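You operate a simulated robot arm through the tools that you are given. There is no shell and no other tool. Be economical: measure what you need, move in short steps, check, and stop when the job is done.

Carry out the task below with a simulated two-armed robot. There is one attempt and no reset: what you move stays moved.

JOB
Set the side guide for the purple stack and run it into lane two.
Fine: guide at the stack's mark and clamped again before you start; lift the stop bar; stop the belt after.

Only the result counts: the job must be done as asked and must still hold three seconds after the hand-in. Knocking over, shifting, dropping, spilling or breaking anything else fails it.

ROBOT AND FRAMES
Two 7-joint arms with fingered hands on one trunk, on a base that drives. Base frame: it is fixed to the floor where the robot stands at the start and does not move with it; the origin is under the middle of the robot, x ahead of it, y to its left, z up; the surface under the hand at the start is at about z = 800. Units: mm, rad, N and s.
The left shoulder is at the start at [73, 185, 1152], the right one opposite. With the tool pointing down near the work surface each hand reaches from about 100 to 840 mm from the robot's upright axis, wherever it stands, measured 20 degrees to its own side. Places, roughly: belt power switch [400, -100, 700]; belt speed knob [500, -300, 800]; black lever [-100, 1400, 700]; guide clamp lever [600, 0, 1100]; infeed switch [100, 900, 700]; lane gate [1000, -500, 800]; lane stop button [800, -1400, 800]; tension wheel [200, 400, 700]; tracking knob [300, 200, 700]; yellow stop bar [800, -100, 800]. Payload 4 kg a hand.
The TCP of each hand is the grasp point between the finger pads, 26 mm short of the fingertips. In the tool frame z runs along the fingers and y along their closing line. The gripper opens to 132 mm. The gripper's body begins 73 mm behind the TCP. The gripper is a hand of 3 fingers: y runs from the thumb to the fingers, the wrist lies at [0, 0, -224] in the tool frame, and closing takes about 1.5 s.
Orientation is told as [roll, pitch, yaw] about the base's x, y, z axes, in that order, counted from this pose: with the fingers straight down and closing along the base's y, the tool's x points along the base's -x, its y along +y and its z along -z.

CONTROLS
- The arms move only by the tool nudge_tool. It takes "left_targets", "right_targets" or both (then of equal length, played together; a hand with none holds still); each is a list of rows, each an object (a shift or turn left out is 0, a gripper value left out holds the last) with "linear": the shift along the tool's x, y, z in mm, a list of three; "delta_rot": the turn, a rotation vector about the tool's x, y, z in degrees, a list of three; "gripper": the gripper command, from -1 (fully open) to 1 (shut), values between in proportion. In form: [{"linear": [dx, dy, dz], "delta_rot": [rx, ry, rz], "gripper": gripper}, ...]. A call has 1 to 8 rows; each row shifts and turns the commanded pose from where the row before left it, along the tool's axes as they then stand. Each row takes 0.2 s and may step no farther than 50 mm and 0.15 rad from the row before; otherwise, or with a gripper value out of range, the whole call is refused. A pose out of reach is approached as far as the arm can. The call stops where the force on the tool passes 50 N (or 10 N more than at its start, if that is more) or the arm is blocked; 0.2 s more then pass. Each finger travels about 72 mm/s and halts on what it meets, pressing with about 29 N; the grip force reading is that of the motor and also rises with nothing between the fingers. The clock runs only during rows and for 0.2 s after the last one: add rows that do not move to give the fingers time. It gives the time, the measured TCP pose, the force on the tool (base axes), the opening and the grip force at its end, in the units of the frame above (readings bear some noise), with the torque about the TCP (base axes, N m) and any sound that the robot's microphone picked up.
- Cameras (640 x 400 px; columns grow to the right, rows downward): "scene" is now at [192.3, 19.5, 1396.5]; the picture's right is [0.22, -0.98, -0.04], its down [-0.43, -0.06, -0.90] and it looks along [0.88, 0.21, -0.43] (base axes); focal length 214 px, centre (320, 200). "left" rides on the left gripper at [-62, 3, -92] in its tool frame; the picture's right is [-0.05, -1.00, 0.00], its down [0.83, -0.04, -0.56] and it looks along [0.55, -0.03, 0.83] (tool axes); focal length 230 px, centre (320, 200). "right" rides on the right gripper at [62, 3, -92] in its tool frame; the picture's right is [-0.05, 1.00, 0.00], its down [-0.83, -0.04, -0.56] and it looks along [-0.55, -0.03, 0.83] (tool axes); focal length 230 px, centre (320, 200). There is no depth. A picture from a camera that has moved, and an enlarged one, comes with that camera's place and axes in the base frame and with its lens.
- capture(camera): a new picture of that camera. It takes no simulated time.
- lift_body(by): slides the trunk up (or, below 0, down) by that many mm; the arms and the scene camera ride with it, the base frame stays. It gives what a move gives, with no picture.
- drive_base(legs): drives the robot by 1 to 6 legs, each [ahead, left, turn to the left] in mm, mm and rad, along the robot's own axes; the way and the turn of a leg run together, so that a leg with both is an arc; at most 1500 mm and 3.142 rad a leg. The arms and the cameras ride along, it lands a little off, and it stops where it bumps. It gives what a move gives.
- grasp_type(shape, hand): the hand has 3 fingers and takes this shape, open, in about a second: jaw (thumb against the fingers, like two jaws); tri (thumb and two fingers); tip (a fingertip pinch); poke (one finger out to press); point (the index stretched); flat (the hand flat); cup (the hand cupped); fist (a fist). The gripper value then closes the fingers along that shape, each until it touches; the sizes above hold for jaw. It gives what a move gives, with no picture.
- head_to(pan, tilt): turns the head with the scene camera to pan (to the left, within 1.501 rad either way) and tilt (down, from -0.506 to 1.204), counted from straight ahead of the robot. It gives what a move gives.
- zoom(camera, box): a new picture of the part [left, top, right, bottom] of that camera's present view, enlarged. It takes no simulated time.
- sign_off(): hands the job in; it is judged then, once.

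Go step by step. Nothing tells you exact positions but the pictures and the camera data: compare them with the known pose of the tool, close in by small moves and look again before you grip or let go. The budget is 120 turns and 100 pictures, counting those below and the enlarged ones. Unless the task says otherwise, let go and move clear before handing in, and close with one line.

The tools are called after "Call:" by a JSON object that holds its "method" and its "body". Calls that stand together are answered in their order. nudge_tool: Moves the arms, as the interface text tells. Its arguments: {"type":"object","properties":{"left_targets":{"type":"array","items":{"type":"object","properties":{"linear":{"type":"array","items":{"type":"number"}},"delta_rot":{"type":"array","items":{"type":"number"}},"gripper":{"type":"number"}}}},"right_targets":{"type":"array","items":{"type":"object","properties":{"linear":{"type":"array","items":{"type":"number"}},"delta_rot":{"type":"array","items":{"type":"number"}},"gripper":{"type":"number"}}}}},"required":[]} The other tools are called the same way: lift_body (by) slides the trunk up or down; grasp_type (shape, hand) gives the hand a shape; drive_base (legs) drives the base; head_to (pan, tilt) turns the head that bears the scene camera; capture (camera) takes a picture; zoom (camera, box) takes an enlarged picture of a part of a camera's view; sign_off () hands the job in.

At the start:

```text
t: 0.0
left_tool_pos: [470.5, 131.6, 1394.8]
left_ee_rot: [0.0, 0.001, 0.0]
left_ft_force: [-0.4, -0.3, 0.4]
left_moment: [-0.03, 0.02, -0.05]
left_width: 131.8
left_grasp_force: 0.2
left_shape: jaw
right_tool_pos: [431.0, -231.9, 1321.4]
right_ee_rot: [0.001, 0.0, 0.002]
right_ft_force: [-0.9, 0.0, -1.0]
right_moment: [-0.02, -0.05, -0.02]
right_width: 131.5
right_grasp_force: 0.0
right_shape: jaw
trunk travel left (down, up): [-189.0, 272.0]
robot x, y, heading: [2.8, -3.3, -0.001]
head pan, tilt: [0.222, 0.255]
```

scene: 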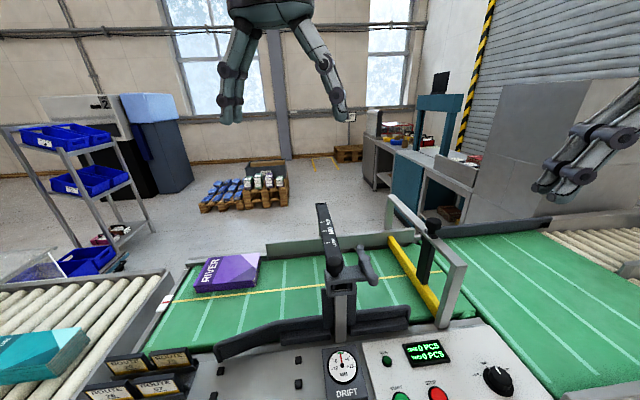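
right: 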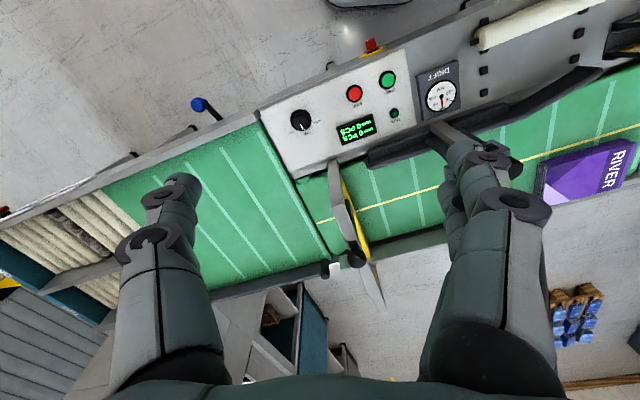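
left: 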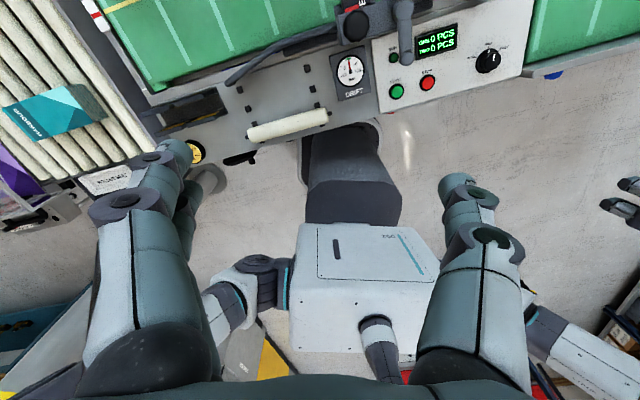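

I see a conveyor with a purple stack (RIVER) on the belt, a guide post with a scale, a yellow stop bar, and a control panel with start and stop buttons. I'll look closer at the guide, the panel and the signs before moving anything.

Call:
{"method": "zoom", "body": {"camera": "scene", "box": [280, 190, 480, 315]}}

Call:
{"method": "zoom", "body": {"camera": "scene", "box": [300, 300, 540, 400]}}

Call:
{"method": "zoom", "body": {"camera": "scene", "box": [60, 250, 300, 400]}}

Call:
{"method": "head_to", "body": {"pan": 0.0, "tilt": 0.8}}

```text
3.20 times, centred on (380, 252) of scene
camera zoom: at [192.3, 19.5, 1396.5], right [0.22, -0.98, -0.04], down [-0.43, -0.06, -0.9], along [0.88, 0.21, -0.43], focal length 686 px, centre (128, 32)
```

zoom: 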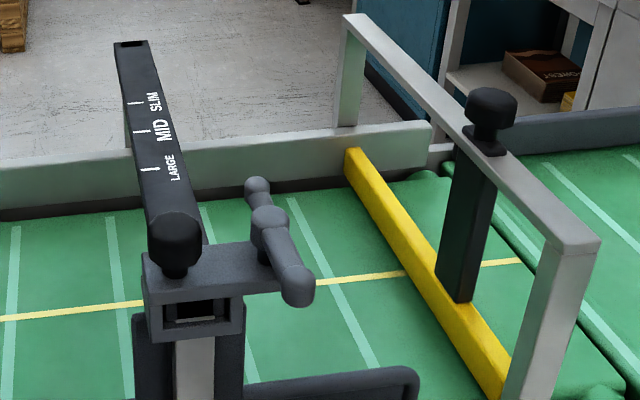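

```text
2.67 times, centred on (420, 350) of scene
camera zoom: at [192.3, 19.5, 1396.5], right [0.22, -0.98, -0.04], down [-0.43, -0.06, -0.9], along [0.88, 0.21, -0.43], focal length 572 px, centre (53, -200)
```

zoom: 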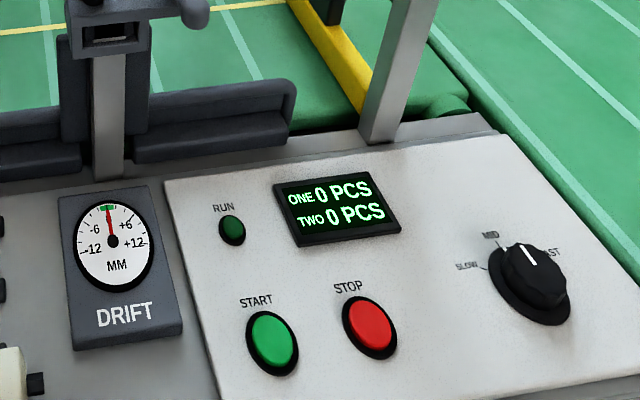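

```text
2.67 times, centred on (180, 325) of scene
camera zoom: at [192.3, 19.5, 1396.5], right [0.22, -0.98, -0.04], down [-0.43, -0.06, -0.9], along [0.88, 0.21, -0.43], focal length 572 px, centre (693, -133)
```

zoom: 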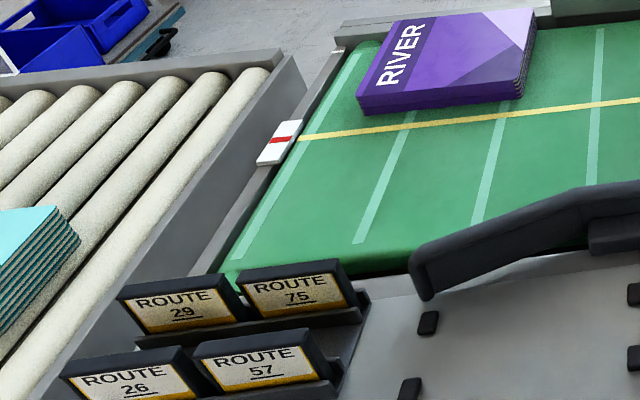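

```text
t: 1.0
left_tool_pos: [471.3, 132.3, 1394.5]
left_ee_rot: [-0.001, -0.001, -0.001]
left_ft_force: [0.2, -0.5, 0.6]
left_moment: [0.01, 0.06, -0.02]
left_width: 131.7
left_grasp_force: 0.1
left_shape: jaw
right_tool_pos: [431.4, -230.8, 1322.3]
right_ee_rot: [0.0, 0.0, 0.0]
right_ft_force: [-0.2, -0.2, -0.1]
right_moment: [0.0, -0.01, 0.03]
right_width: 131.7
right_grasp_force: 0.0
right_shape: jaw
trunk travel left (down, up): [-189.0, 272.0]
robot x, y, heading: [1.4, -2.1, -0.0]
head pan, tilt: [0.0, 0.799]
```

The guide's bar has LARGE, MID and SLIM marks. I need to learn which belongs to the purple stack and see the gate and the lanes, so I'll look around.

Call:
{"method": "capture", "body": {"camera": "scene"}}

Call:
{"method": "head_to", "body": {"pan": -0.8, "tilt": 0.4}}

Call:
{"method": "capture", "body": {"camera": "scene"}}

Call:
{"method": "head_to", "body": {"pan": 0.9, "tilt": 0.5}}

Call:
{"method": "capture", "body": {"camera": "scene"}}

```text
93 pictures are left
camera scene: at [172.9, -0.9, 1350.9], right [0.0, -1.0, 0.0], down [-0.84, 0.0, -0.55], along [0.55, 0.0, -0.84], focal length 214 px, centre (320, 200)
```

scene: 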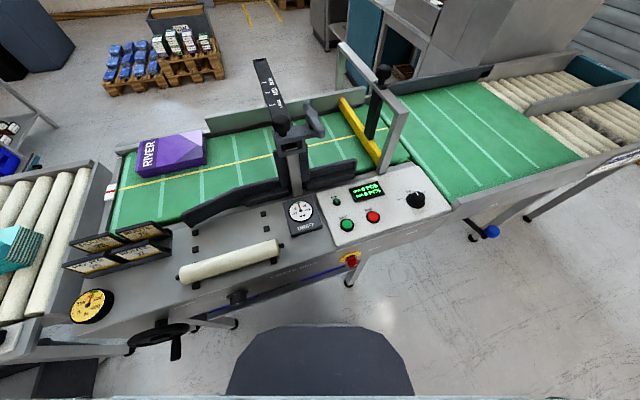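

```text
t: 2.1
left_tool_pos: [470.8, 131.7, 1394.0]
left_ee_rot: [-0.002, 0.0, 0.001]
left_ft_force: [-0.7, 0.0, -0.3]
left_moment: [0.02, 0.02, 0.0]
left_width: 131.8
left_grasp_force: 0.1
left_shape: jaw
right_tool_pos: [432.5, -233.0, 1322.3]
right_ee_rot: [0.0, 0.001, 0.001]
right_ft_force: [0.4, 0.7, -0.1]
right_moment: [-0.02, 0.02, 0.0]
right_width: 131.9
right_grasp_force: 0.0
right_shape: jaw
trunk travel left (down, up): [-189.0, 272.0]
robot x, y, heading: [-0.9, -1.9, -0.001]
head pan, tilt: [-0.799, 0.4]
```

```text
92 pictures are left
camera scene: at [163.7, -67.3, 1388.3], right [-0.7, -0.7, 0.14], down [-0.44, 0.28, -0.85], along [0.56, -0.66, -0.5], focal length 214 px, centre (320, 200)
```

scene: 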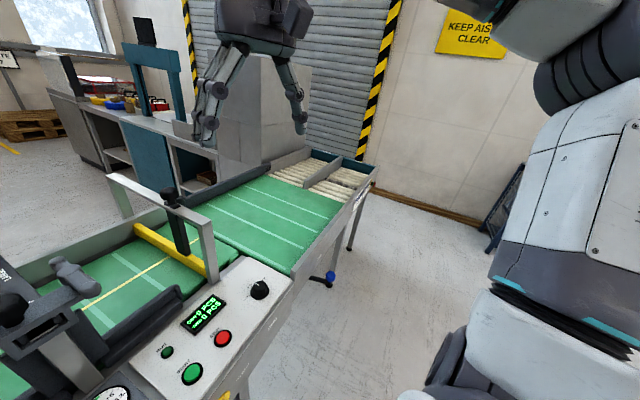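

```text
t: 3.8
left_tool_pos: [470.5, 133.0, 1394.6]
left_ee_rot: [0.001, -0.001, -0.001]
left_ft_force: [0.7, -0.6, 0.1]
left_moment: [0.02, 0.0, -0.02]
left_width: 132.2
left_grasp_force: 0.2
left_shape: jaw
right_tool_pos: [431.6, -231.6, 1322.4]
right_ee_rot: [0.0, -0.001, -0.001]
right_ft_force: [-0.1, 0.3, -0.5]
right_moment: [0.0, 0.01, 0.01]
right_width: 132.0
right_grasp_force: 0.1
right_shape: jaw
trunk travel left (down, up): [-189.0, 272.0]
robot x, y, heading: [-3.5, 0.5, -0.004]
head pan, tilt: [0.901, 0.499]
```

```text
91 pictures are left
camera scene: at [154.1, 70.3, 1380.9], right [0.77, -0.62, -0.15], down [-0.46, -0.37, -0.81], along [0.45, 0.69, -0.57], focal length 214 px, centre (320, 200)
```

scene: 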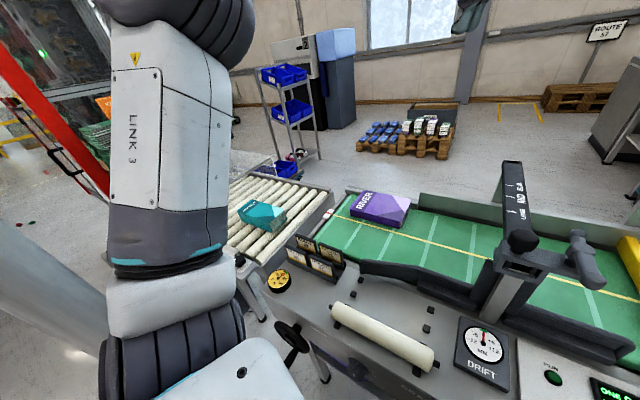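

I need the lane gate, the lane signs and any chart of stack sizes, so I'll zoom in on those areas.

Call:
{"method": "zoom", "body": {"camera": "scene", "box": [330, 180, 420, 236]}}

Call:
{"method": "zoom", "body": {"camera": "scene", "box": [230, 180, 390, 300]}}

Call:
{"method": "zoom", "body": {"camera": "scene", "box": [480, 140, 640, 260]}}

Call:
{"method": "head_to", "body": {"pan": -0.7, "tilt": 0.5}}

Call:
{"method": "zoom", "body": {"camera": "scene", "box": [160, 100, 400, 260]}}

```text
7.11 times, centred on (375, 208) of scene
camera zoom: at [154.1, 70.3, 1380.9], right [0.77, -0.62, -0.15], down [-0.46, -0.37, -0.81], along [0.45, 0.69, -0.57], focal length 1525 px, centre (-71, 143)
```

zoom: 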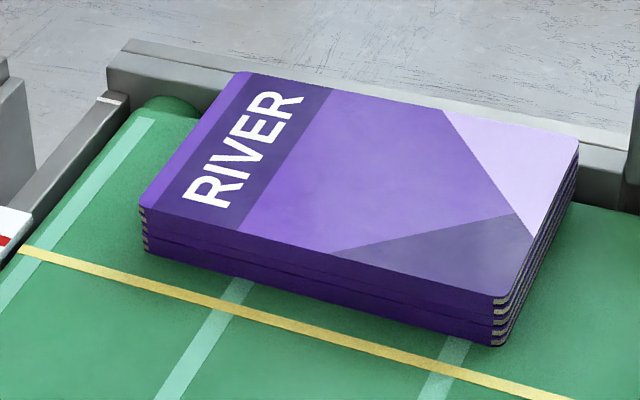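

```text
3.33 times, centred on (310, 240) of scene
camera zoom: at [154.1, 70.3, 1380.9], right [0.77, -0.62, -0.15], down [-0.46, -0.37, -0.81], along [0.45, 0.69, -0.57], focal length 715 px, centre (353, 67)
```

zoom: 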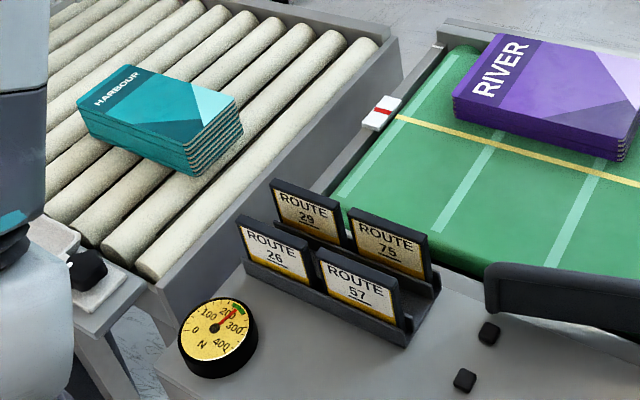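

```text
3.33 times, centred on (560, 200) of scene
camera zoom: at [154.1, 70.3, 1380.9], right [0.77, -0.62, -0.15], down [-0.46, -0.37, -0.81], along [0.45, 0.69, -0.57], focal length 715 px, centre (-480, 200)
```

zoom: 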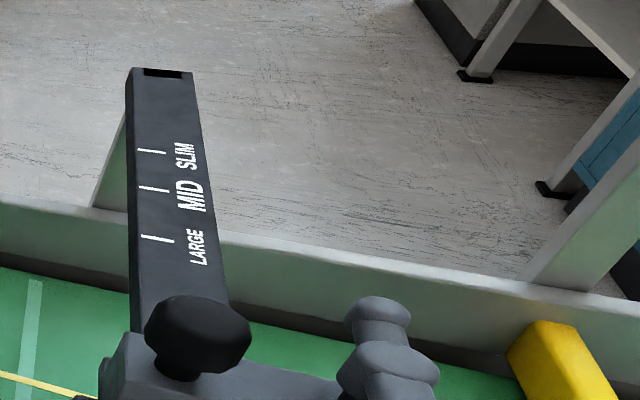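

```text
t: 5.5
left_tool_pos: [471.1, 131.0, 1394.3]
left_ee_rot: [0.0, 0.0, 0.0]
left_ft_force: [-0.6, -1.1, 0.9]
left_moment: [0.01, -0.01, 0.01]
left_width: 131.8
left_grasp_force: 0.1
left_shape: jaw
right_tool_pos: [430.5, -231.1, 1322.4]
right_ee_rot: [-0.001, -0.002, -0.001]
right_ft_force: [-0.5, 0.4, 0.3]
right_moment: [0.0, 0.03, 0.01]
right_width: 131.9
right_grasp_force: 0.0
right_shape: jaw
trunk travel left (down, up): [-189.0, 272.0]
robot x, y, heading: [3.3, 2.6, 0.003]
head pan, tilt: [-0.7, 0.499]
```

```text
2.50 times, centred on (280, 180) of scene
camera zoom: at [166.9, -59.5, 1378.4], right [-0.63, -0.77, 0.12], down [-0.53, 0.31, -0.79], along [0.57, -0.57, -0.6], focal length 536 px, centre (420, 250)
```

zoom: 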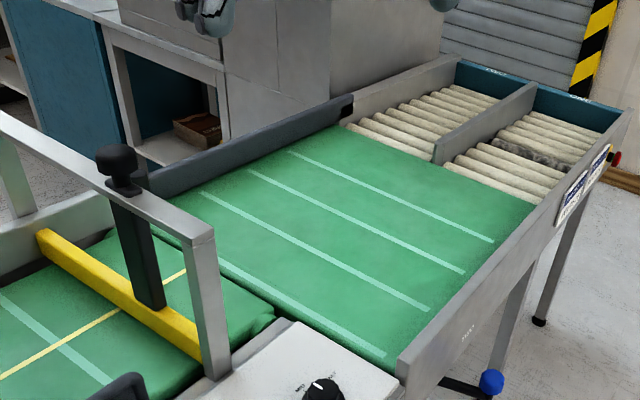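

The lane gate seems to be the dark bar along the far side of the outfeed belt, with two roller lanes beyond it. I'll zoom in on the lane labels and the gate.

Call:
{"method": "zoom", "body": {"camera": "scene", "box": [280, 110, 400, 190]}}

Call:
{"method": "zoom", "body": {"camera": "scene", "box": [200, 120, 300, 187]}}

Call:
{"method": "zoom", "body": {"camera": "scene", "box": [300, 160, 400, 270]}}

```text
5.00 times, centred on (340, 150) of scene
camera zoom: at [166.9, -59.5, 1378.4], right [-0.63, -0.77, 0.12], down [-0.53, 0.31, -0.79], along [0.57, -0.57, -0.6], focal length 1072 px, centre (220, 450)
```

zoom: 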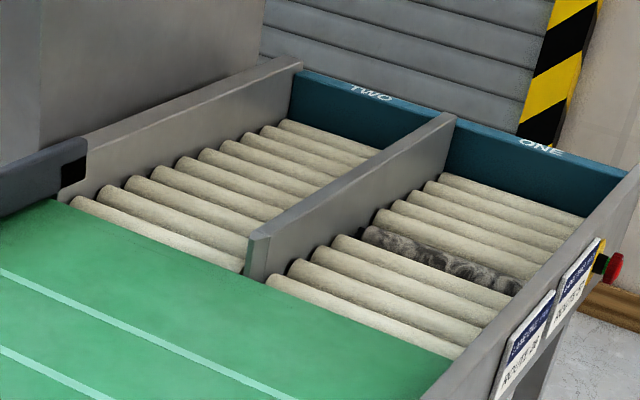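

```text
5.97 times, centred on (250, 154) of scene
camera zoom: at [166.9, -59.5, 1378.4], right [-0.63, -0.77, 0.12], down [-0.53, 0.31, -0.79], along [0.57, -0.57, -0.6], focal length 1280 px, centre (738, 478)
```

zoom: 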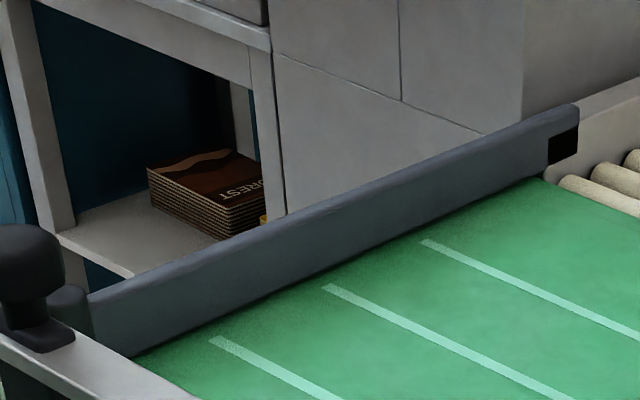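

```text
3.64 times, centred on (350, 215) of scene
camera zoom: at [166.9, -59.5, 1378.4], right [-0.63, -0.77, 0.12], down [-0.53, 0.31, -0.79], along [0.57, -0.57, -0.6], focal length 780 px, centre (211, 146)
```

zoom: 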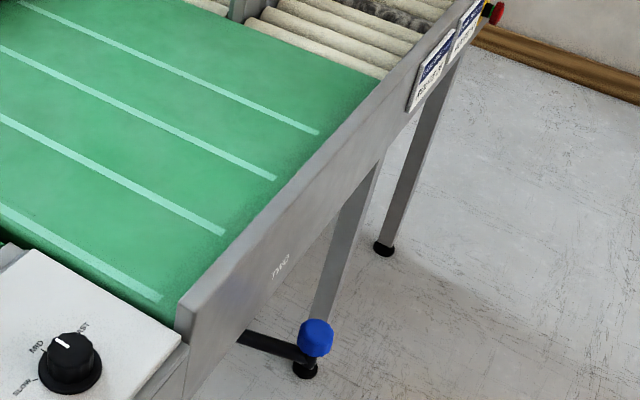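

Lane TWO is the far lane, and a blue-knobbed lever under the outfeed is marked "TWO" nearby. I'll check it and the guide mechanism through the right hand camera.

Call:
{"method": "zoom", "body": {"camera": "right", "box": [130, 70, 290, 170]}}

Call:
{"method": "zoom", "body": {"camera": "right", "box": [320, 80, 560, 280]}}

Call:
{"method": "head_to", "body": {"pan": -0.55, "tilt": 0.8}}

Call:
{"method": "capture", "body": {"camera": "scene"}}

```text
4.00 times, centred on (210, 120) of right
camera zoom: at [369.8, -227.2, 1414.5], right [0.05, 1.0, 0.0], down [0.83, -0.04, 0.56], along [0.55, -0.03, -0.83], focal length 920 px, centre (760, 520)
```

zoom: 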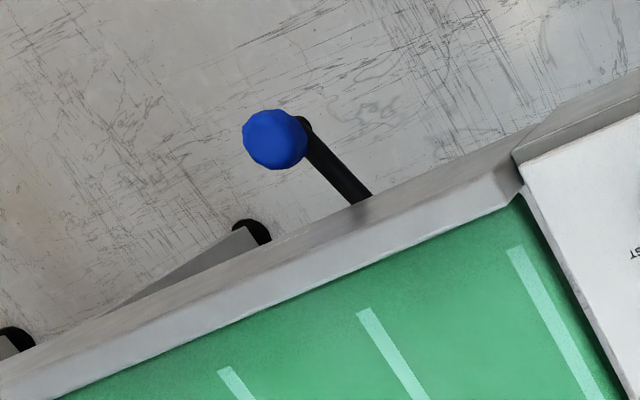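

```text
2.00 times, centred on (440, 180) of right
camera zoom: at [369.8, -227.2, 1414.5], right [0.05, 1.0, 0.0], down [0.83, -0.04, 0.56], along [0.55, -0.03, -0.83], focal length 460 px, centre (80, 240)
```

zoom: 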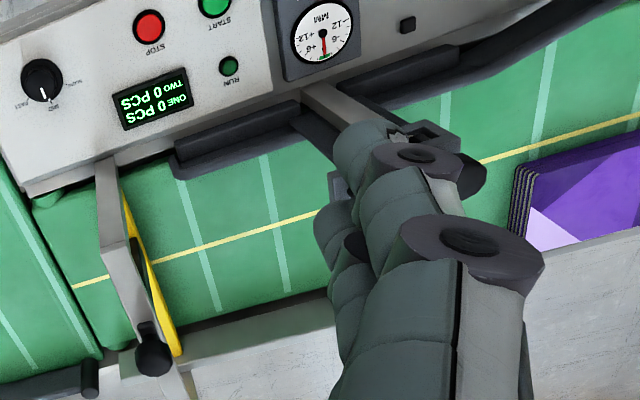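

```text
t: 6.3
left_tool_pos: [470.5, 131.0, 1393.9]
left_ee_rot: [0.0, 0.002, 0.0]
left_ft_force: [0.9, 0.2, -0.4]
left_moment: [0.0, -0.01, 0.0]
left_width: 132.0
left_grasp_force: 0.1
left_shape: jaw
right_tool_pos: [431.1, -230.6, 1322.9]
right_ee_rot: [-0.001, 0.002, 0.001]
right_ft_force: [0.0, 0.4, 0.4]
right_moment: [0.0, 0.06, -0.01]
right_width: 132.0
right_grasp_force: 0.0
right_shape: jaw
trunk travel left (down, up): [-189.0, 272.0]
robot x, y, heading: [-0.7, 1.0, 0.006]
head pan, tilt: [-0.55, 0.799]
```

```text
81 pictures are left
camera scene: at [161.2, -43.1, 1353.1], right [-0.51, -0.85, 0.1], down [-0.73, 0.37, -0.57], along [0.45, -0.36, -0.82], focal length 214 px, centre (320, 200)
```

scene: 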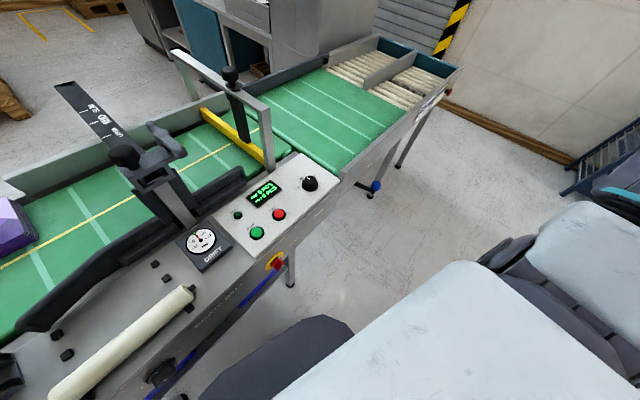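

Tension and drift both read in the green, and the conveyor runs at roughly -72° yaw. I'll raise the trunk for a steeper view so I can measure the guide, the marks and the stack width.

Call:
{"method": "lift_body", "body": {"by": 265}}

Call:
{"method": "head_to", "body": {"pan": 0.2, "tilt": 0.75}}

Call:
{"method": "capture", "body": {"camera": "scene"}}

Call:
{"method": "zoom", "body": {"camera": "scene", "box": [200, 90, 440, 240]}}

```text
t: 9.0
left_tool_pos: [470.7, 131.5, 1658.9]
left_ee_rot: [0.0, 0.0, -0.001]
left_ft_force: [0.1, -0.4, -0.7]
left_moment: [0.01, 0.04, -0.02]
left_width: 132.0
left_grasp_force: 0.0
left_shape: jaw
right_tool_pos: [430.6, -230.9, 1587.3]
right_ee_rot: [-0.001, 0.0, 0.0]
right_ft_force: [0.0, 0.9, 0.2]
right_moment: [-0.02, -0.01, 0.0]
right_width: 131.9
right_grasp_force: 0.0
right_shape: jaw
trunk travel left (down, up): [-454.0, 7.0]
robot x, y, heading: [2.6, -0.7, 0.001]
head pan, tilt: [-0.55, 0.799]
```

```text
t: 10.1
left_tool_pos: [470.2, 131.9, 1660.1]
left_ee_rot: [-0.001, 0.0, 0.0]
left_ft_force: [1.2, -0.5, 0.5]
left_moment: [0.03, 0.03, -0.02]
left_width: 132.3
left_grasp_force: 0.0
left_shape: jaw
right_tool_pos: [429.8, -232.1, 1587.6]
right_ee_rot: [0.001, 0.0, -0.001]
right_ft_force: [0.4, 0.0, 0.2]
right_moment: [0.0, 0.02, -0.03]
right_width: 132.2
right_grasp_force: 0.0
right_shape: jaw
trunk travel left (down, up): [-454.0, 7.0]
robot x, y, heading: [1.1, -0.4, -0.002]
head pan, tilt: [0.201, 0.75]
```

```text
80 pictures are left
camera scene: at [71.3, 15.5, 1648.1], right [0.2, -0.98, 0.0], down [-0.67, -0.14, -0.73], along [0.72, 0.15, -0.68], focal length 214 px, centre (320, 200)
```

scene: 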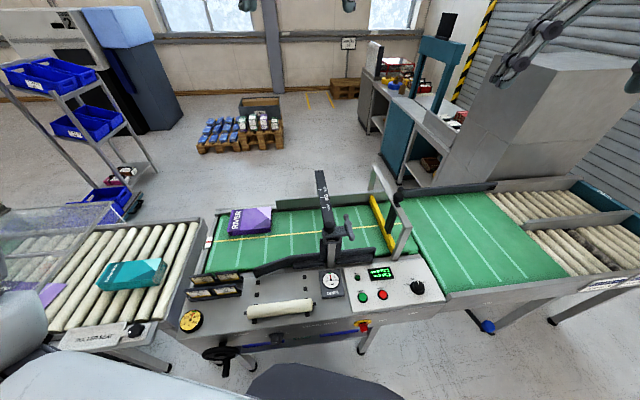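

```text
2.67 times, centred on (320, 165) of scene
camera zoom: at [71.3, 15.5, 1648.1], right [0.2, -0.98, 0.0], down [-0.67, -0.14, -0.73], along [0.72, 0.15, -0.68], focal length 572 px, centre (320, 293)
```

zoom: 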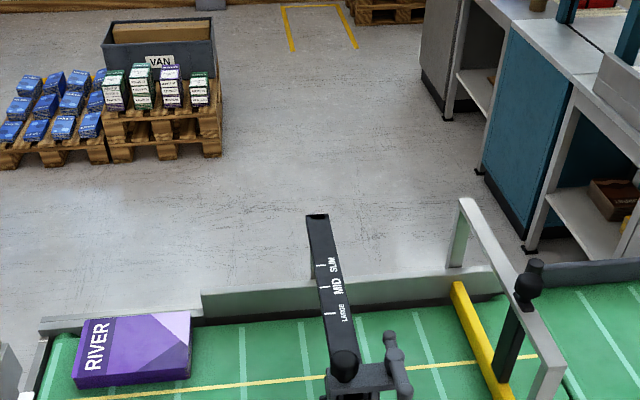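

The steeper view shows the bar, the carriage and the stack. I'll bring the left hand forward and lower so its camera looks back at the guide from the far side.

Call:
{"method": "nudge_tool", "body": {"left_targets": [{"linear": [-35, 0, 33]}, {"linear": [-35, 0, 33]}, {"linear": [-35, 0, 33]}, {"linear": [-35, 0, 33]}, {"linear": [-35, 0, 33]}, {"linear": [-35, 0, 33]}, {"linear": [-35, 0, 33]}, {"linear": [-35, 0, 33]}]}}

Call:
{"method": "capture", "body": {"camera": "left"}}

Call:
{"method": "capture", "body": {"camera": "right"}}

```text
t: 11.9
left_tool_pos: [676.2, 128.4, 1430.6]
left_ee_rot: [-0.001, 0.003, 0.001]
left_ft_force: [0.4, 0.7, 0.3]
left_moment: [-0.02, 0.01, 0.0]
left_width: 132.1
left_grasp_force: 0.1
left_shape: jaw
left hand out of reach, approached as far as the arm can: row 6, 7, 8
right_tool_pos: [431.7, -230.6, 1585.4]
right_ee_rot: [0.002, 0.002, 0.0]
right_ft_force: [-1.0, -0.1, -0.6]
right_moment: [0.04, 0.0, -0.05]
right_width: 131.8
right_grasp_force: 0.0
right_shape: jaw
trunk travel left (down, up): [-454.0, 7.0]
robot x, y, heading: [-3.5, 2.3, 0.002]
head pan, tilt: [0.201, 0.75]
```

```text
78 pictures are left
camera left: at [739.4, 130.6, 1523.6], right [0.05, -1.0, 0.0], down [-0.83, -0.04, 0.56], along [-0.56, -0.03, -0.83], focal length 230 px, centre (320, 200)
```

left: 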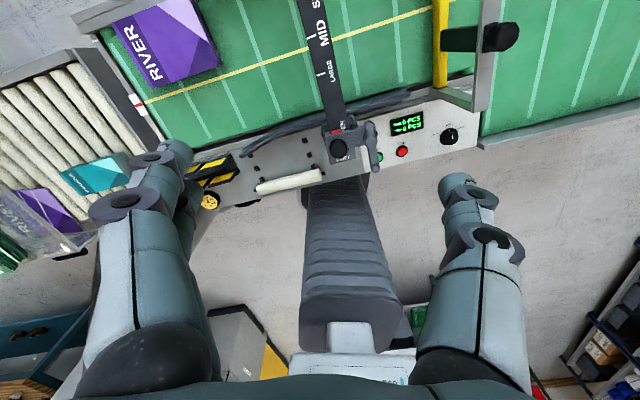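

```text
77 pictures are left
camera right: at [371.0, -226.1, 1679.2], right [0.05, 1.0, 0.0], down [0.83, -0.04, 0.55], along [0.55, -0.03, -0.83], focal length 230 px, centre (320, 200)
```

right: 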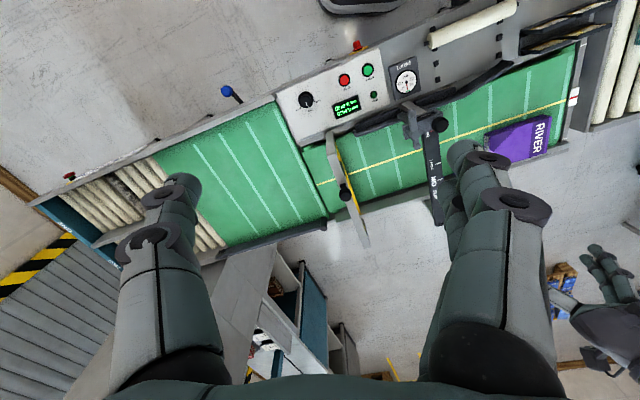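

The left camera shows the carriage with a red index near the clamp. I'll zoom in on the carriage and bar from both sides.

Call:
{"method": "zoom", "body": {"camera": "left", "box": [280, 70, 400, 200]}}

Call:
{"method": "zoom", "body": {"camera": "right", "box": [300, 60, 600, 260]}}

Call:
{"method": "zoom", "body": {"camera": "left", "box": [90, 0, 410, 200]}}

```text
3.08 times, centred on (340, 135) of left
camera zoom: at [739.4, 130.6, 1523.6], right [0.05, -1.0, 0.0], down [-0.83, -0.04, 0.56], along [-0.56, -0.03, -0.83], focal length 708 px, centre (258, 400)
```

zoom: 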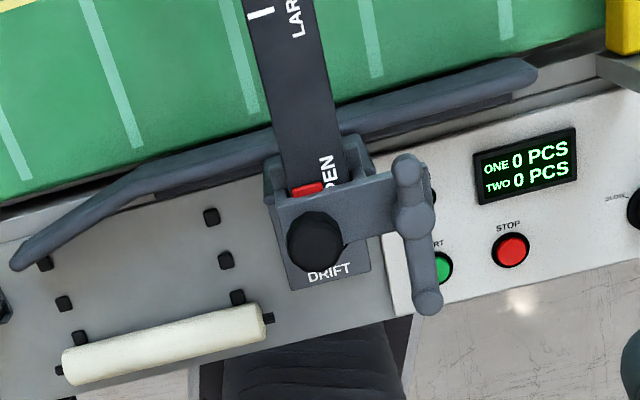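

```text
2.00 times, centred on (450, 160) of right
camera zoom: at [371.0, -226.1, 1679.2], right [0.05, 1.0, 0.0], down [0.83, -0.04, 0.55], along [0.55, -0.03, -0.83], focal length 460 px, centre (60, 280)
```

zoom: 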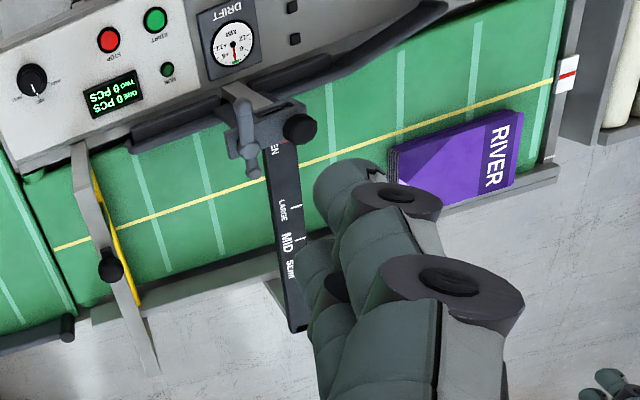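

```text
2.00 times, centred on (250, 100) of left
camera zoom: at [739.4, 130.6, 1523.6], right [0.05, -1.0, 0.0], down [-0.83, -0.04, 0.56], along [-0.56, -0.03, -0.83], focal length 460 px, centre (460, 400)
```

zoom: 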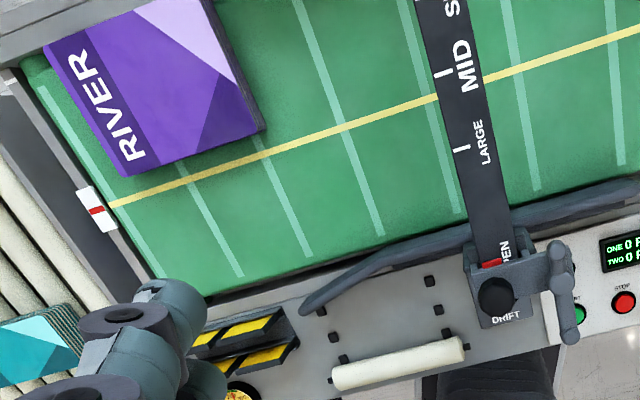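

The red pointer now sits at OPEN; the bar then carries LARGE, MID and SLIM about 116, 179 and 235 mm further on. The stack is about 148 mm wide, and the MID gap to the far fence is about 165 mm against 109 mm for SLIM, so MID is its mark. Next I'll lower the trunk and look closely at the clamp lever.

Call:
{"method": "nudge_tool", "body": {"left_targets": [{"linear": [45, 0, 0]}, {"linear": [45, 20, 0]}, {"linear": [45, 30, 0]}, {"linear": [45, 30, 0]}, {"linear": [45, 30, 0]}, {"linear": [45, 30, 0]}], "right_targets": [{"linear": [5, 30, 0]}, {"linear": [5, 35, 0]}, {"linear": [5, 35, 0]}, {"linear": [5, 35, 0]}, {"linear": [5, 35, 0]}, {"linear": [5, 30, 0]}]}}

Call:
{"method": "lift_body", "body": {"by": -265}}

Call:
{"method": "capture", "body": {"camera": "right"}}

```text
refused: row 3 steps farther than a row can; nothing moved
```

```text
t: 14.6
left_tool_pos: [675.0, 126.5, 1165.8]
left_ee_rot: [0.001, -0.001, 0.002]
left_ft_force: [-0.4, -0.4, -0.5]
left_moment: [0.02, -0.01, 0.0]
left_width: 132.0
left_grasp_force: 0.0
left_shape: jaw
right_tool_pos: [429.7, -231.0, 1322.4]
right_ee_rot: [-0.002, 0.001, 0.001]
right_ft_force: [0.0, -0.4, -0.3]
right_moment: [-0.01, 0.03, 0.0]
right_width: 132.1
right_grasp_force: 0.0
right_shape: jaw
trunk travel left (down, up): [-189.0, 272.0]
robot x, y, heading: [0.5, -0.3, 0.003]
head pan, tilt: [0.201, 0.75]
```

```text
73 pictures are left
camera right: at [369.1, -227.2, 1414.9], right [0.05, 1.0, 0.0], down [0.83, -0.04, 0.56], along [0.55, -0.03, -0.83], focal length 230 px, centre (320, 200)
```

right: 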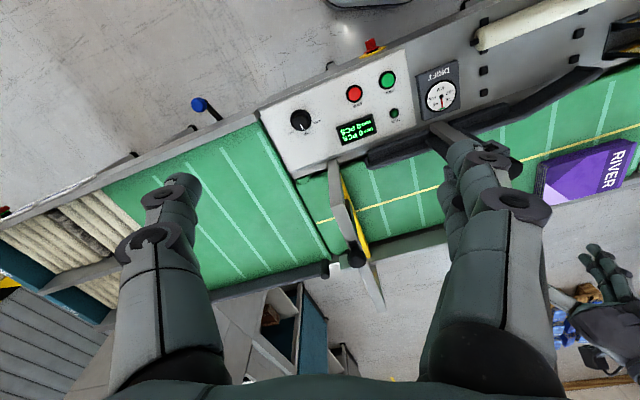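

The row was too long so the arms stayed put, but the trunk lowered safely. The left camera should now have a close view of the carriage.

Call:
{"method": "capture", "body": {"camera": "left"}}

Call:
{"method": "zoom", "body": {"camera": "left", "box": [280, 30, 480, 155]}}

Call:
{"method": "capture", "body": {"camera": "scene"}}

```text
72 pictures are left
camera left: at [737.7, 128.7, 1258.7], right [0.05, -1.0, 0.0], down [-0.83, -0.04, 0.55], along [-0.55, -0.03, -0.83], focal length 230 px, centre (320, 200)
```

left: 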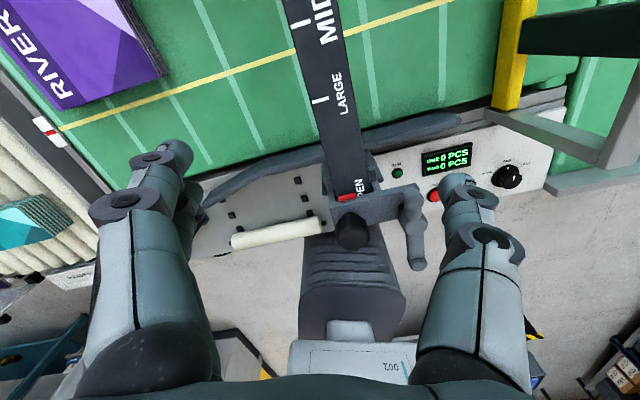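

```text
3.20 times, centred on (380, 92) of left
camera zoom: at [737.7, 128.7, 1258.7], right [0.05, -1.0, 0.0], down [-0.83, -0.04, 0.55], along [-0.55, -0.03, -0.83], focal length 736 px, centre (128, 544)
```

zoom: 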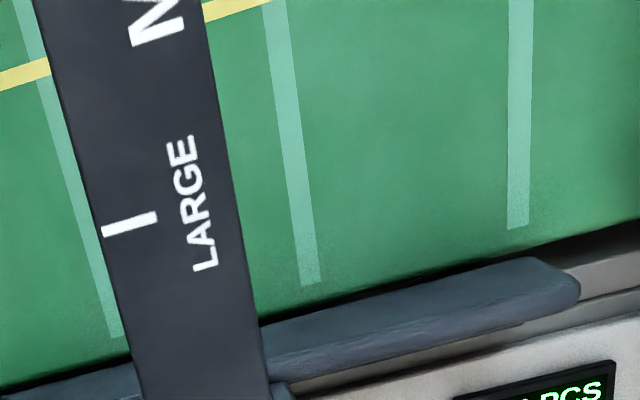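

```text
70 pictures are left
camera scene: at [173.7, 15.6, 1354.8], right [0.2, -0.98, -0.04], down [-0.79, -0.14, -0.59], along [0.57, 0.15, -0.81], focal length 214 px, centre (320, 200)
```

scene: 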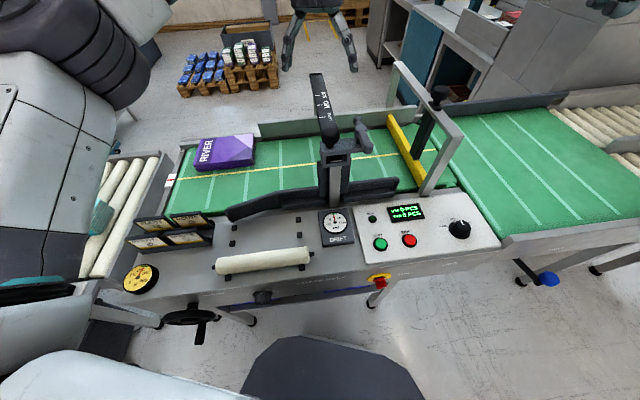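

I can see the carriage well from both sides. I'll zoom in on it from the scene and left cameras.

Call:
{"method": "zoom", "body": {"camera": "left", "box": [310, 160, 450, 290]}}

Call:
{"method": "zoom", "body": {"camera": "scene", "box": [290, 65, 400, 225]}}

Call:
{"method": "zoom", "body": {"camera": "scene", "box": [330, 180, 480, 300]}}

```text
3.08 times, centred on (380, 225) of left
camera zoom: at [737.7, 128.7, 1258.7], right [0.05, -1.0, 0.0], down [-0.83, -0.04, 0.55], along [-0.55, -0.03, -0.83], focal length 708 px, centre (135, 123)
```

zoom: 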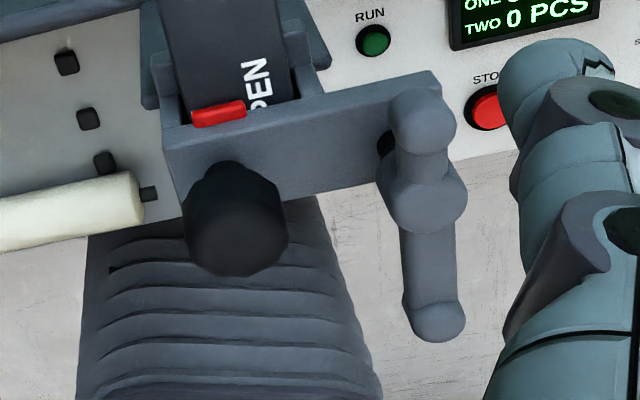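

```text
2.50 times, centred on (345, 145) of scene
camera zoom: at [173.7, 15.6, 1354.8], right [0.2, -0.98, -0.04], down [-0.79, -0.14, -0.59], along [0.57, 0.15, -0.81], focal length 536 px, centre (258, 338)
```

zoom: 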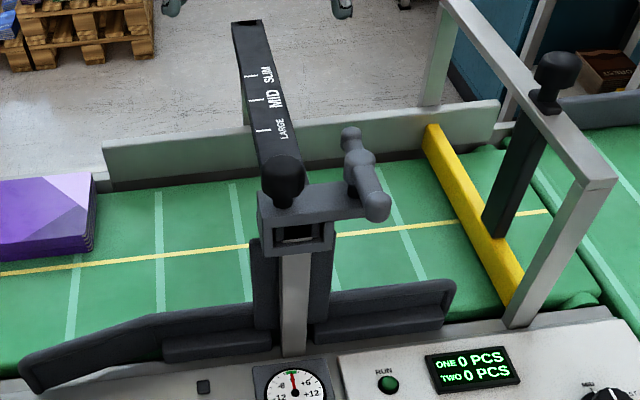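

```text
3.33 times, centred on (405, 240) of scene
camera zoom: at [173.7, 15.6, 1354.8], right [0.2, -0.98, -0.04], down [-0.79, -0.14, -0.59], along [0.57, 0.15, -0.81], focal length 715 px, centre (37, 67)
```

zoom: 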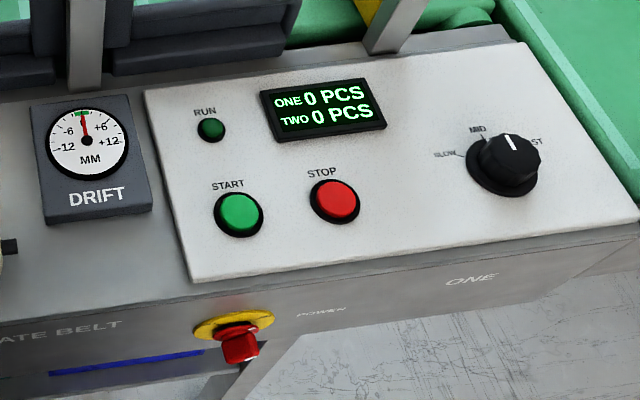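

The lever has a vertical axis: boss at about (589, 22, 1060), long end toward me at about (527, 0, 1064). It probably loosens counter-clockwise. The blue gate lever already seems to be at TWO. I'll move the left hand aside and bring the right hand toward the lever end.

Call:
{"method": "nudge_tool", "body": {"left_targets": [{"linear": [0, 30, -20]}, {"linear": [15, 45, 0]}, {"linear": [15, 45, 0]}, {"linear": [15, 45, 0]}, {"linear": [15, 20, 0]}, {}], "right_targets": [{"linear": [0, 40, 20]}, {"linear": [0, 45, 20]}, {"linear": [0, 45, 20]}, {"linear": [0, 45, 20]}, {"linear": [0, 45, 20]}, {"gripper": -0.3}]}}

Call:
{"method": "capture", "body": {"camera": "right"}}

Call:
{"method": "capture", "body": {"camera": "left"}}

```text
t: 16.0
left_tool_pos: [614.0, 312.5, 1184.7]
left_ee_rot: [0.003, 0.002, -0.001]
left_ft_force: [1.1, -0.1, -0.7]
left_moment: [0.0, 0.02, 0.03]
left_width: 132.0
left_grasp_force: 0.0
left_shape: jaw
right_tool_pos: [426.5, -82.1, 1233.3]
right_ee_rot: [0.0, 0.001, -0.003]
right_ft_force: [0.0, -0.2, -0.8]
right_moment: [-0.02, 0.01, -0.02]
right_width: 86.3
right_grasp_force: 0.1
right_shape: jaw
right hand out of reach, approached as far as the arm can: row 4, 5
trunk travel left (down, up): [-189.0, 272.0]
robot x, y, heading: [0.1, -2.8, -0.002]
head pan, tilt: [0.201, 0.75]
```

```text
66 pictures are left
camera right: at [365.1, -78.5, 1326.3], right [0.05, 1.0, 0.0], down [0.83, -0.05, 0.55], along [0.55, -0.03, -0.83], focal length 230 px, centre (320, 200)
```

right: 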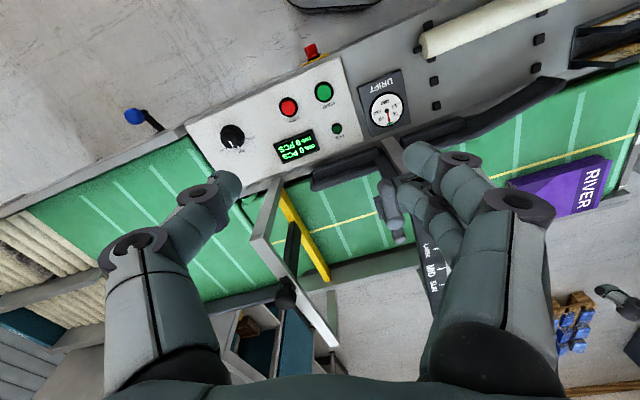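

```text
65 pictures are left
camera left: at [677.3, 314.7, 1276.5], right [0.05, -1.0, 0.0], down [-0.83, -0.04, 0.56], along [-0.56, -0.03, -0.83], focal length 230 px, centre (320, 200)
```

left: 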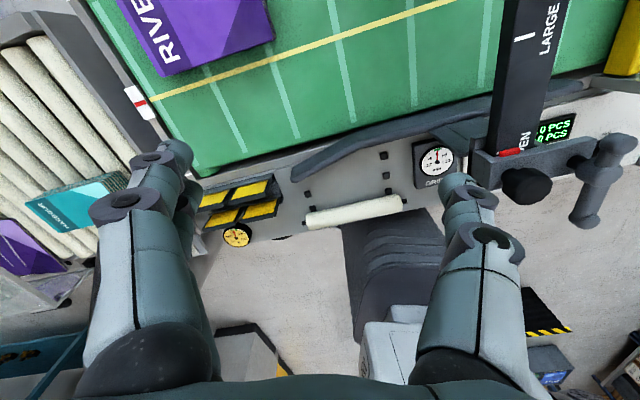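

The right hand can't reach across well from here. Turning the base left by about 0.33 rad squares the robot to the conveyor and puts the guide on the right hand's side, so I'll do that.

Call:
{"method": "drive_base", "body": {"legs": [[0, 0, 0.33]]}}

Call:
{"method": "capture", "body": {"camera": "right"}}

Call:
{"method": "head_to", "body": {"pan": -0.1, "tilt": 0.7}}

Call:
{"method": "capture", "body": {"camera": "scene"}}

```text
t: 17.4
left_tool_pos: [478.3, 494.7, 1185.3]
left_ee_rot: [0.0, 0.0, 0.33]
left_ft_force: [-0.1, -0.2, 0.1]
left_moment: [-0.05, 0.01, -0.01]
left_width: 131.9
left_grasp_force: 0.0
left_shape: jaw
right_tool_pos: [429.4, 59.8, 1235.3]
right_ee_rot: [0.002, 0.0, 0.33]
right_ft_force: [-0.7, -1.3, 0.5]
right_moment: [0.02, -0.03, -0.01]
right_width: 86.2
right_grasp_force: 0.1
right_shape: jaw
trunk travel left (down, up): [-189.0, 272.0]
robot x, y, heading: [-0.6, 0.6, 0.333]
head pan, tilt: [0.201, 0.75]
```

```text
64 pictures are left
camera right: at [369.9, 44.4, 1327.0], right [-0.27, 0.96, 0.0], down [0.8, 0.23, 0.56], along [0.53, 0.15, -0.83], focal length 230 px, centre (320, 200)
```

right: 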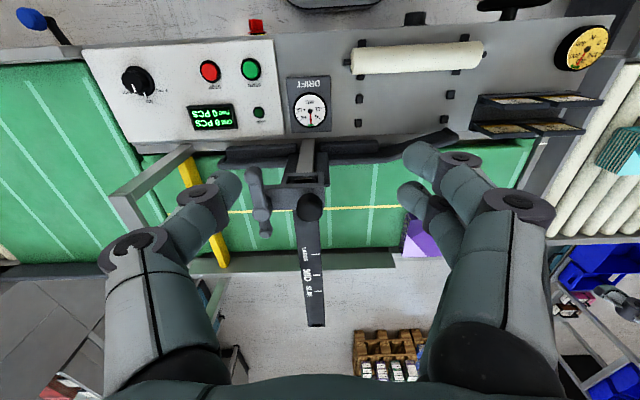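

```text
t: 18.2
left_tool_pos: [478.8, 494.3, 1185.1]
left_ee_rot: [0.0, -0.001, 0.331]
left_ft_force: [0.1, -0.5, 0.4]
left_moment: [-0.01, -0.01, 0.01]
left_width: 131.7
left_grasp_force: 0.0
left_shape: jaw
right_tool_pos: [428.1, 60.4, 1233.7]
right_ee_rot: [0.002, -0.001, 0.327]
right_ft_force: [0.7, -0.4, 0.1]
right_moment: [0.02, 0.02, 0.01]
right_width: 86.2
right_grasp_force: 0.1
right_shape: jaw
trunk travel left (down, up): [-189.0, 272.0]
robot x, y, heading: [1.1, 1.0, 0.33]
head pan, tilt: [-0.099, 0.7]
```

```text
63 pictures are left
camera scene: at [171.4, 49.0, 1358.2], right [0.23, -0.97, 0.02], down [-0.75, -0.19, -0.63], along [0.62, 0.13, -0.78], focal length 214 px, centre (320, 200)
```

scene: 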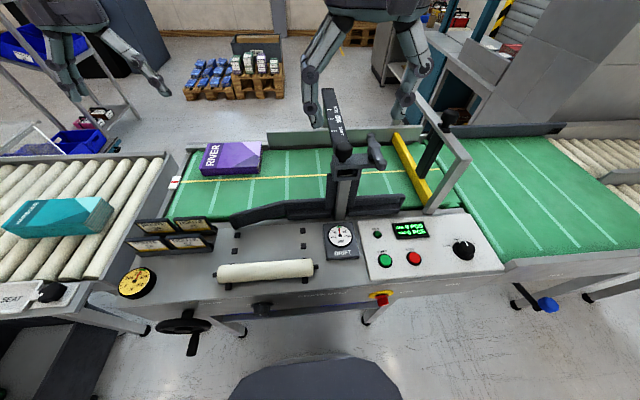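

The robot now stands square to the conveyor. I'll zoom in with the right camera to locate the lever and knob relative to the tool.

Call:
{"method": "zoom", "body": {"camera": "right", "box": [220, 150, 360, 250]}}

Call:
{"method": "zoom", "body": {"camera": "scene", "box": [310, 80, 470, 220]}}

```text
4.00 times, centred on (290, 200) of right
camera zoom: at [370.0, 44.3, 1327.0], right [-0.27, 0.96, 0.0], down [0.8, 0.23, 0.56], along [0.53, 0.15, -0.83], focal length 920 px, centre (440, 200)
```

zoom: 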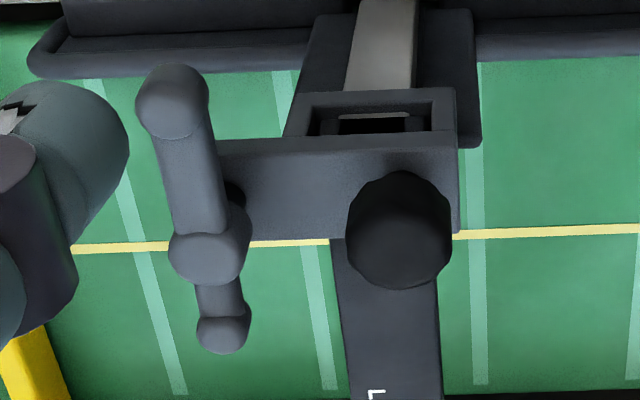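

```text
2.86 times, centred on (390, 150) of scene
camera zoom: at [171.4, 49.0, 1358.2], right [0.23, -0.97, 0.02], down [-0.75, -0.19, -0.63], along [0.62, 0.13, -0.78], focal length 613 px, centre (120, 343)
```

zoom: 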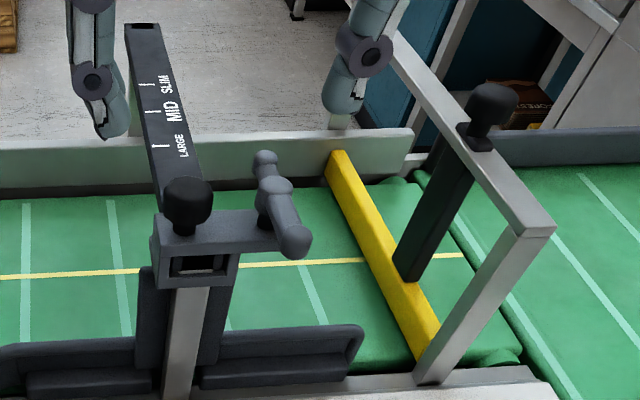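

In the robot-aligned frame the lever's long end is at about (492, -171, 1064), its boss at (555, -172), and the knob at (534, -101). I'll move the right hand above the lever end with about a 50 mm opening.

Call:
{"method": "nudge_tool", "body": {"right_targets": [{"linear": [-24, -30, 0], "gripper": 0.2}, {"linear": [-24, -30, 0]}, {"linear": [-24, -29, 0]}, {"linear": [0, 0, 35]}, {"linear": [0, 0, 35]}, {}]}}

Call:
{"method": "capture", "body": {"camera": "right"}}

```text
t: 19.6
left_tool_pos: [479.5, 493.8, 1185.4]
left_ee_rot: [0.001, 0.001, 0.33]
left_ft_force: [-0.3, 0.0, 0.2]
left_moment: [-0.01, -0.01, 0.03]
left_width: 132.2
left_grasp_force: 0.1
left_shape: jaw
right_tool_pos: [524.6, -0.5, 1165.3]
right_ee_rot: [0.002, 0.0, 0.33]
right_ft_force: [0.1, -1.1, 0.8]
right_moment: [-0.01, 0.01, 0.02]
right_width: 53.4
right_grasp_force: 0.0
right_shape: jaw
trunk travel left (down, up): [-189.0, 272.0]
robot x, y, heading: [1.0, 2.2, 0.327]
head pan, tilt: [-0.099, 0.7]
```

```text
60 pictures are left
camera right: at [465.7, -16.2, 1257.9], right [-0.27, 0.96, 0.0], down [0.8, 0.23, 0.56], along [0.53, 0.15, -0.83], focal length 230 px, centre (320, 200)
```

right: 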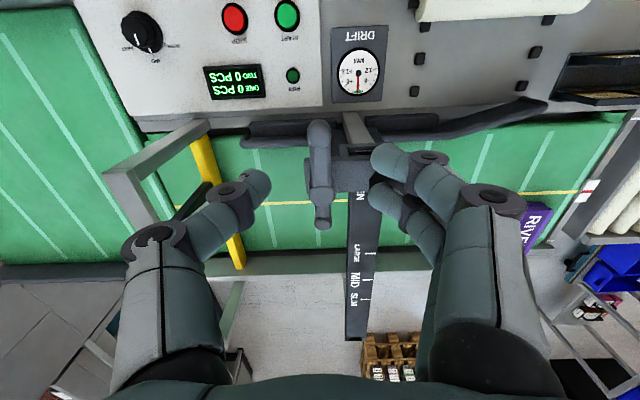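

The tool sits right above the lever end with the fingers straddling it, and the knob and plate are clear ahead. I'll descend to lever height.

Call:
{"method": "nudge_tool", "body": {"right_targets": [{"linear": [3, -2, 35]}, {"linear": [0, 0, 35]}, {"linear": [0, 0, 32]}, {}]}}

Call:
{"method": "capture", "body": {"camera": "right"}}

Call:
{"method": "zoom", "body": {"camera": "scene", "box": [280, 80, 480, 220]}}

```text
t: 20.6
left_tool_pos: [479.1, 493.6, 1186.3]
left_ee_rot: [0.0, 0.0, 0.331]
left_ft_force: [-0.3, -0.6, -0.3]
left_moment: [0.0, -0.02, 0.03]
left_width: 131.7
left_grasp_force: 0.1
left_shape: jaw
right_tool_pos: [520.6, -1.9, 1064.3]
right_ee_rot: [0.003, -0.001, 0.33]
right_ft_force: [0.0, -0.9, -0.6]
right_moment: [-0.03, -0.02, -0.01]
right_width: 53.2
right_grasp_force: 0.1
right_shape: jaw
trunk travel left (down, up): [-189.0, 272.0]
robot x, y, heading: [-0.9, -3.0, 0.327]
head pan, tilt: [-0.099, 0.7]
```

```text
59 pictures are left
camera right: at [461.9, -18.8, 1156.3], right [-0.27, 0.96, 0.0], down [0.8, 0.23, 0.56], along [0.53, 0.15, -0.83], focal length 230 px, centre (320, 200)
```

right: 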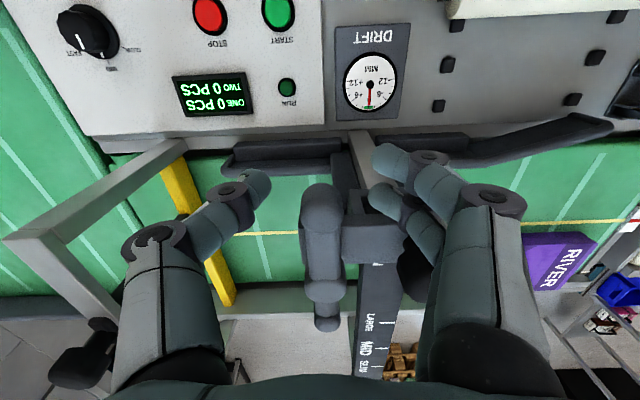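

```text
2.86 times, centred on (380, 150) of scene
camera zoom: at [171.0, 48.9, 1358.3], right [0.23, -0.97, 0.02], down [-0.75, -0.19, -0.63], along [0.62, 0.13, -0.78], focal length 613 px, centre (149, 343)
```

zoom: 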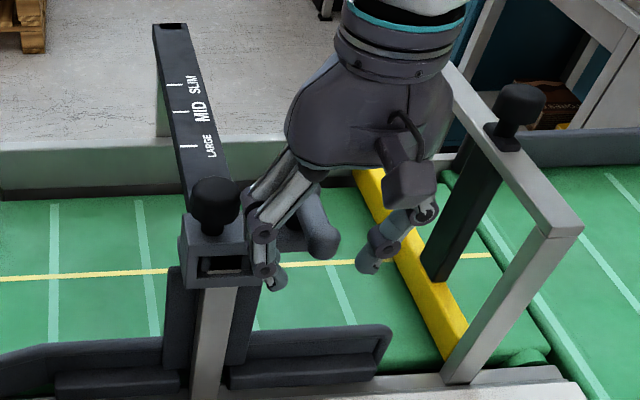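

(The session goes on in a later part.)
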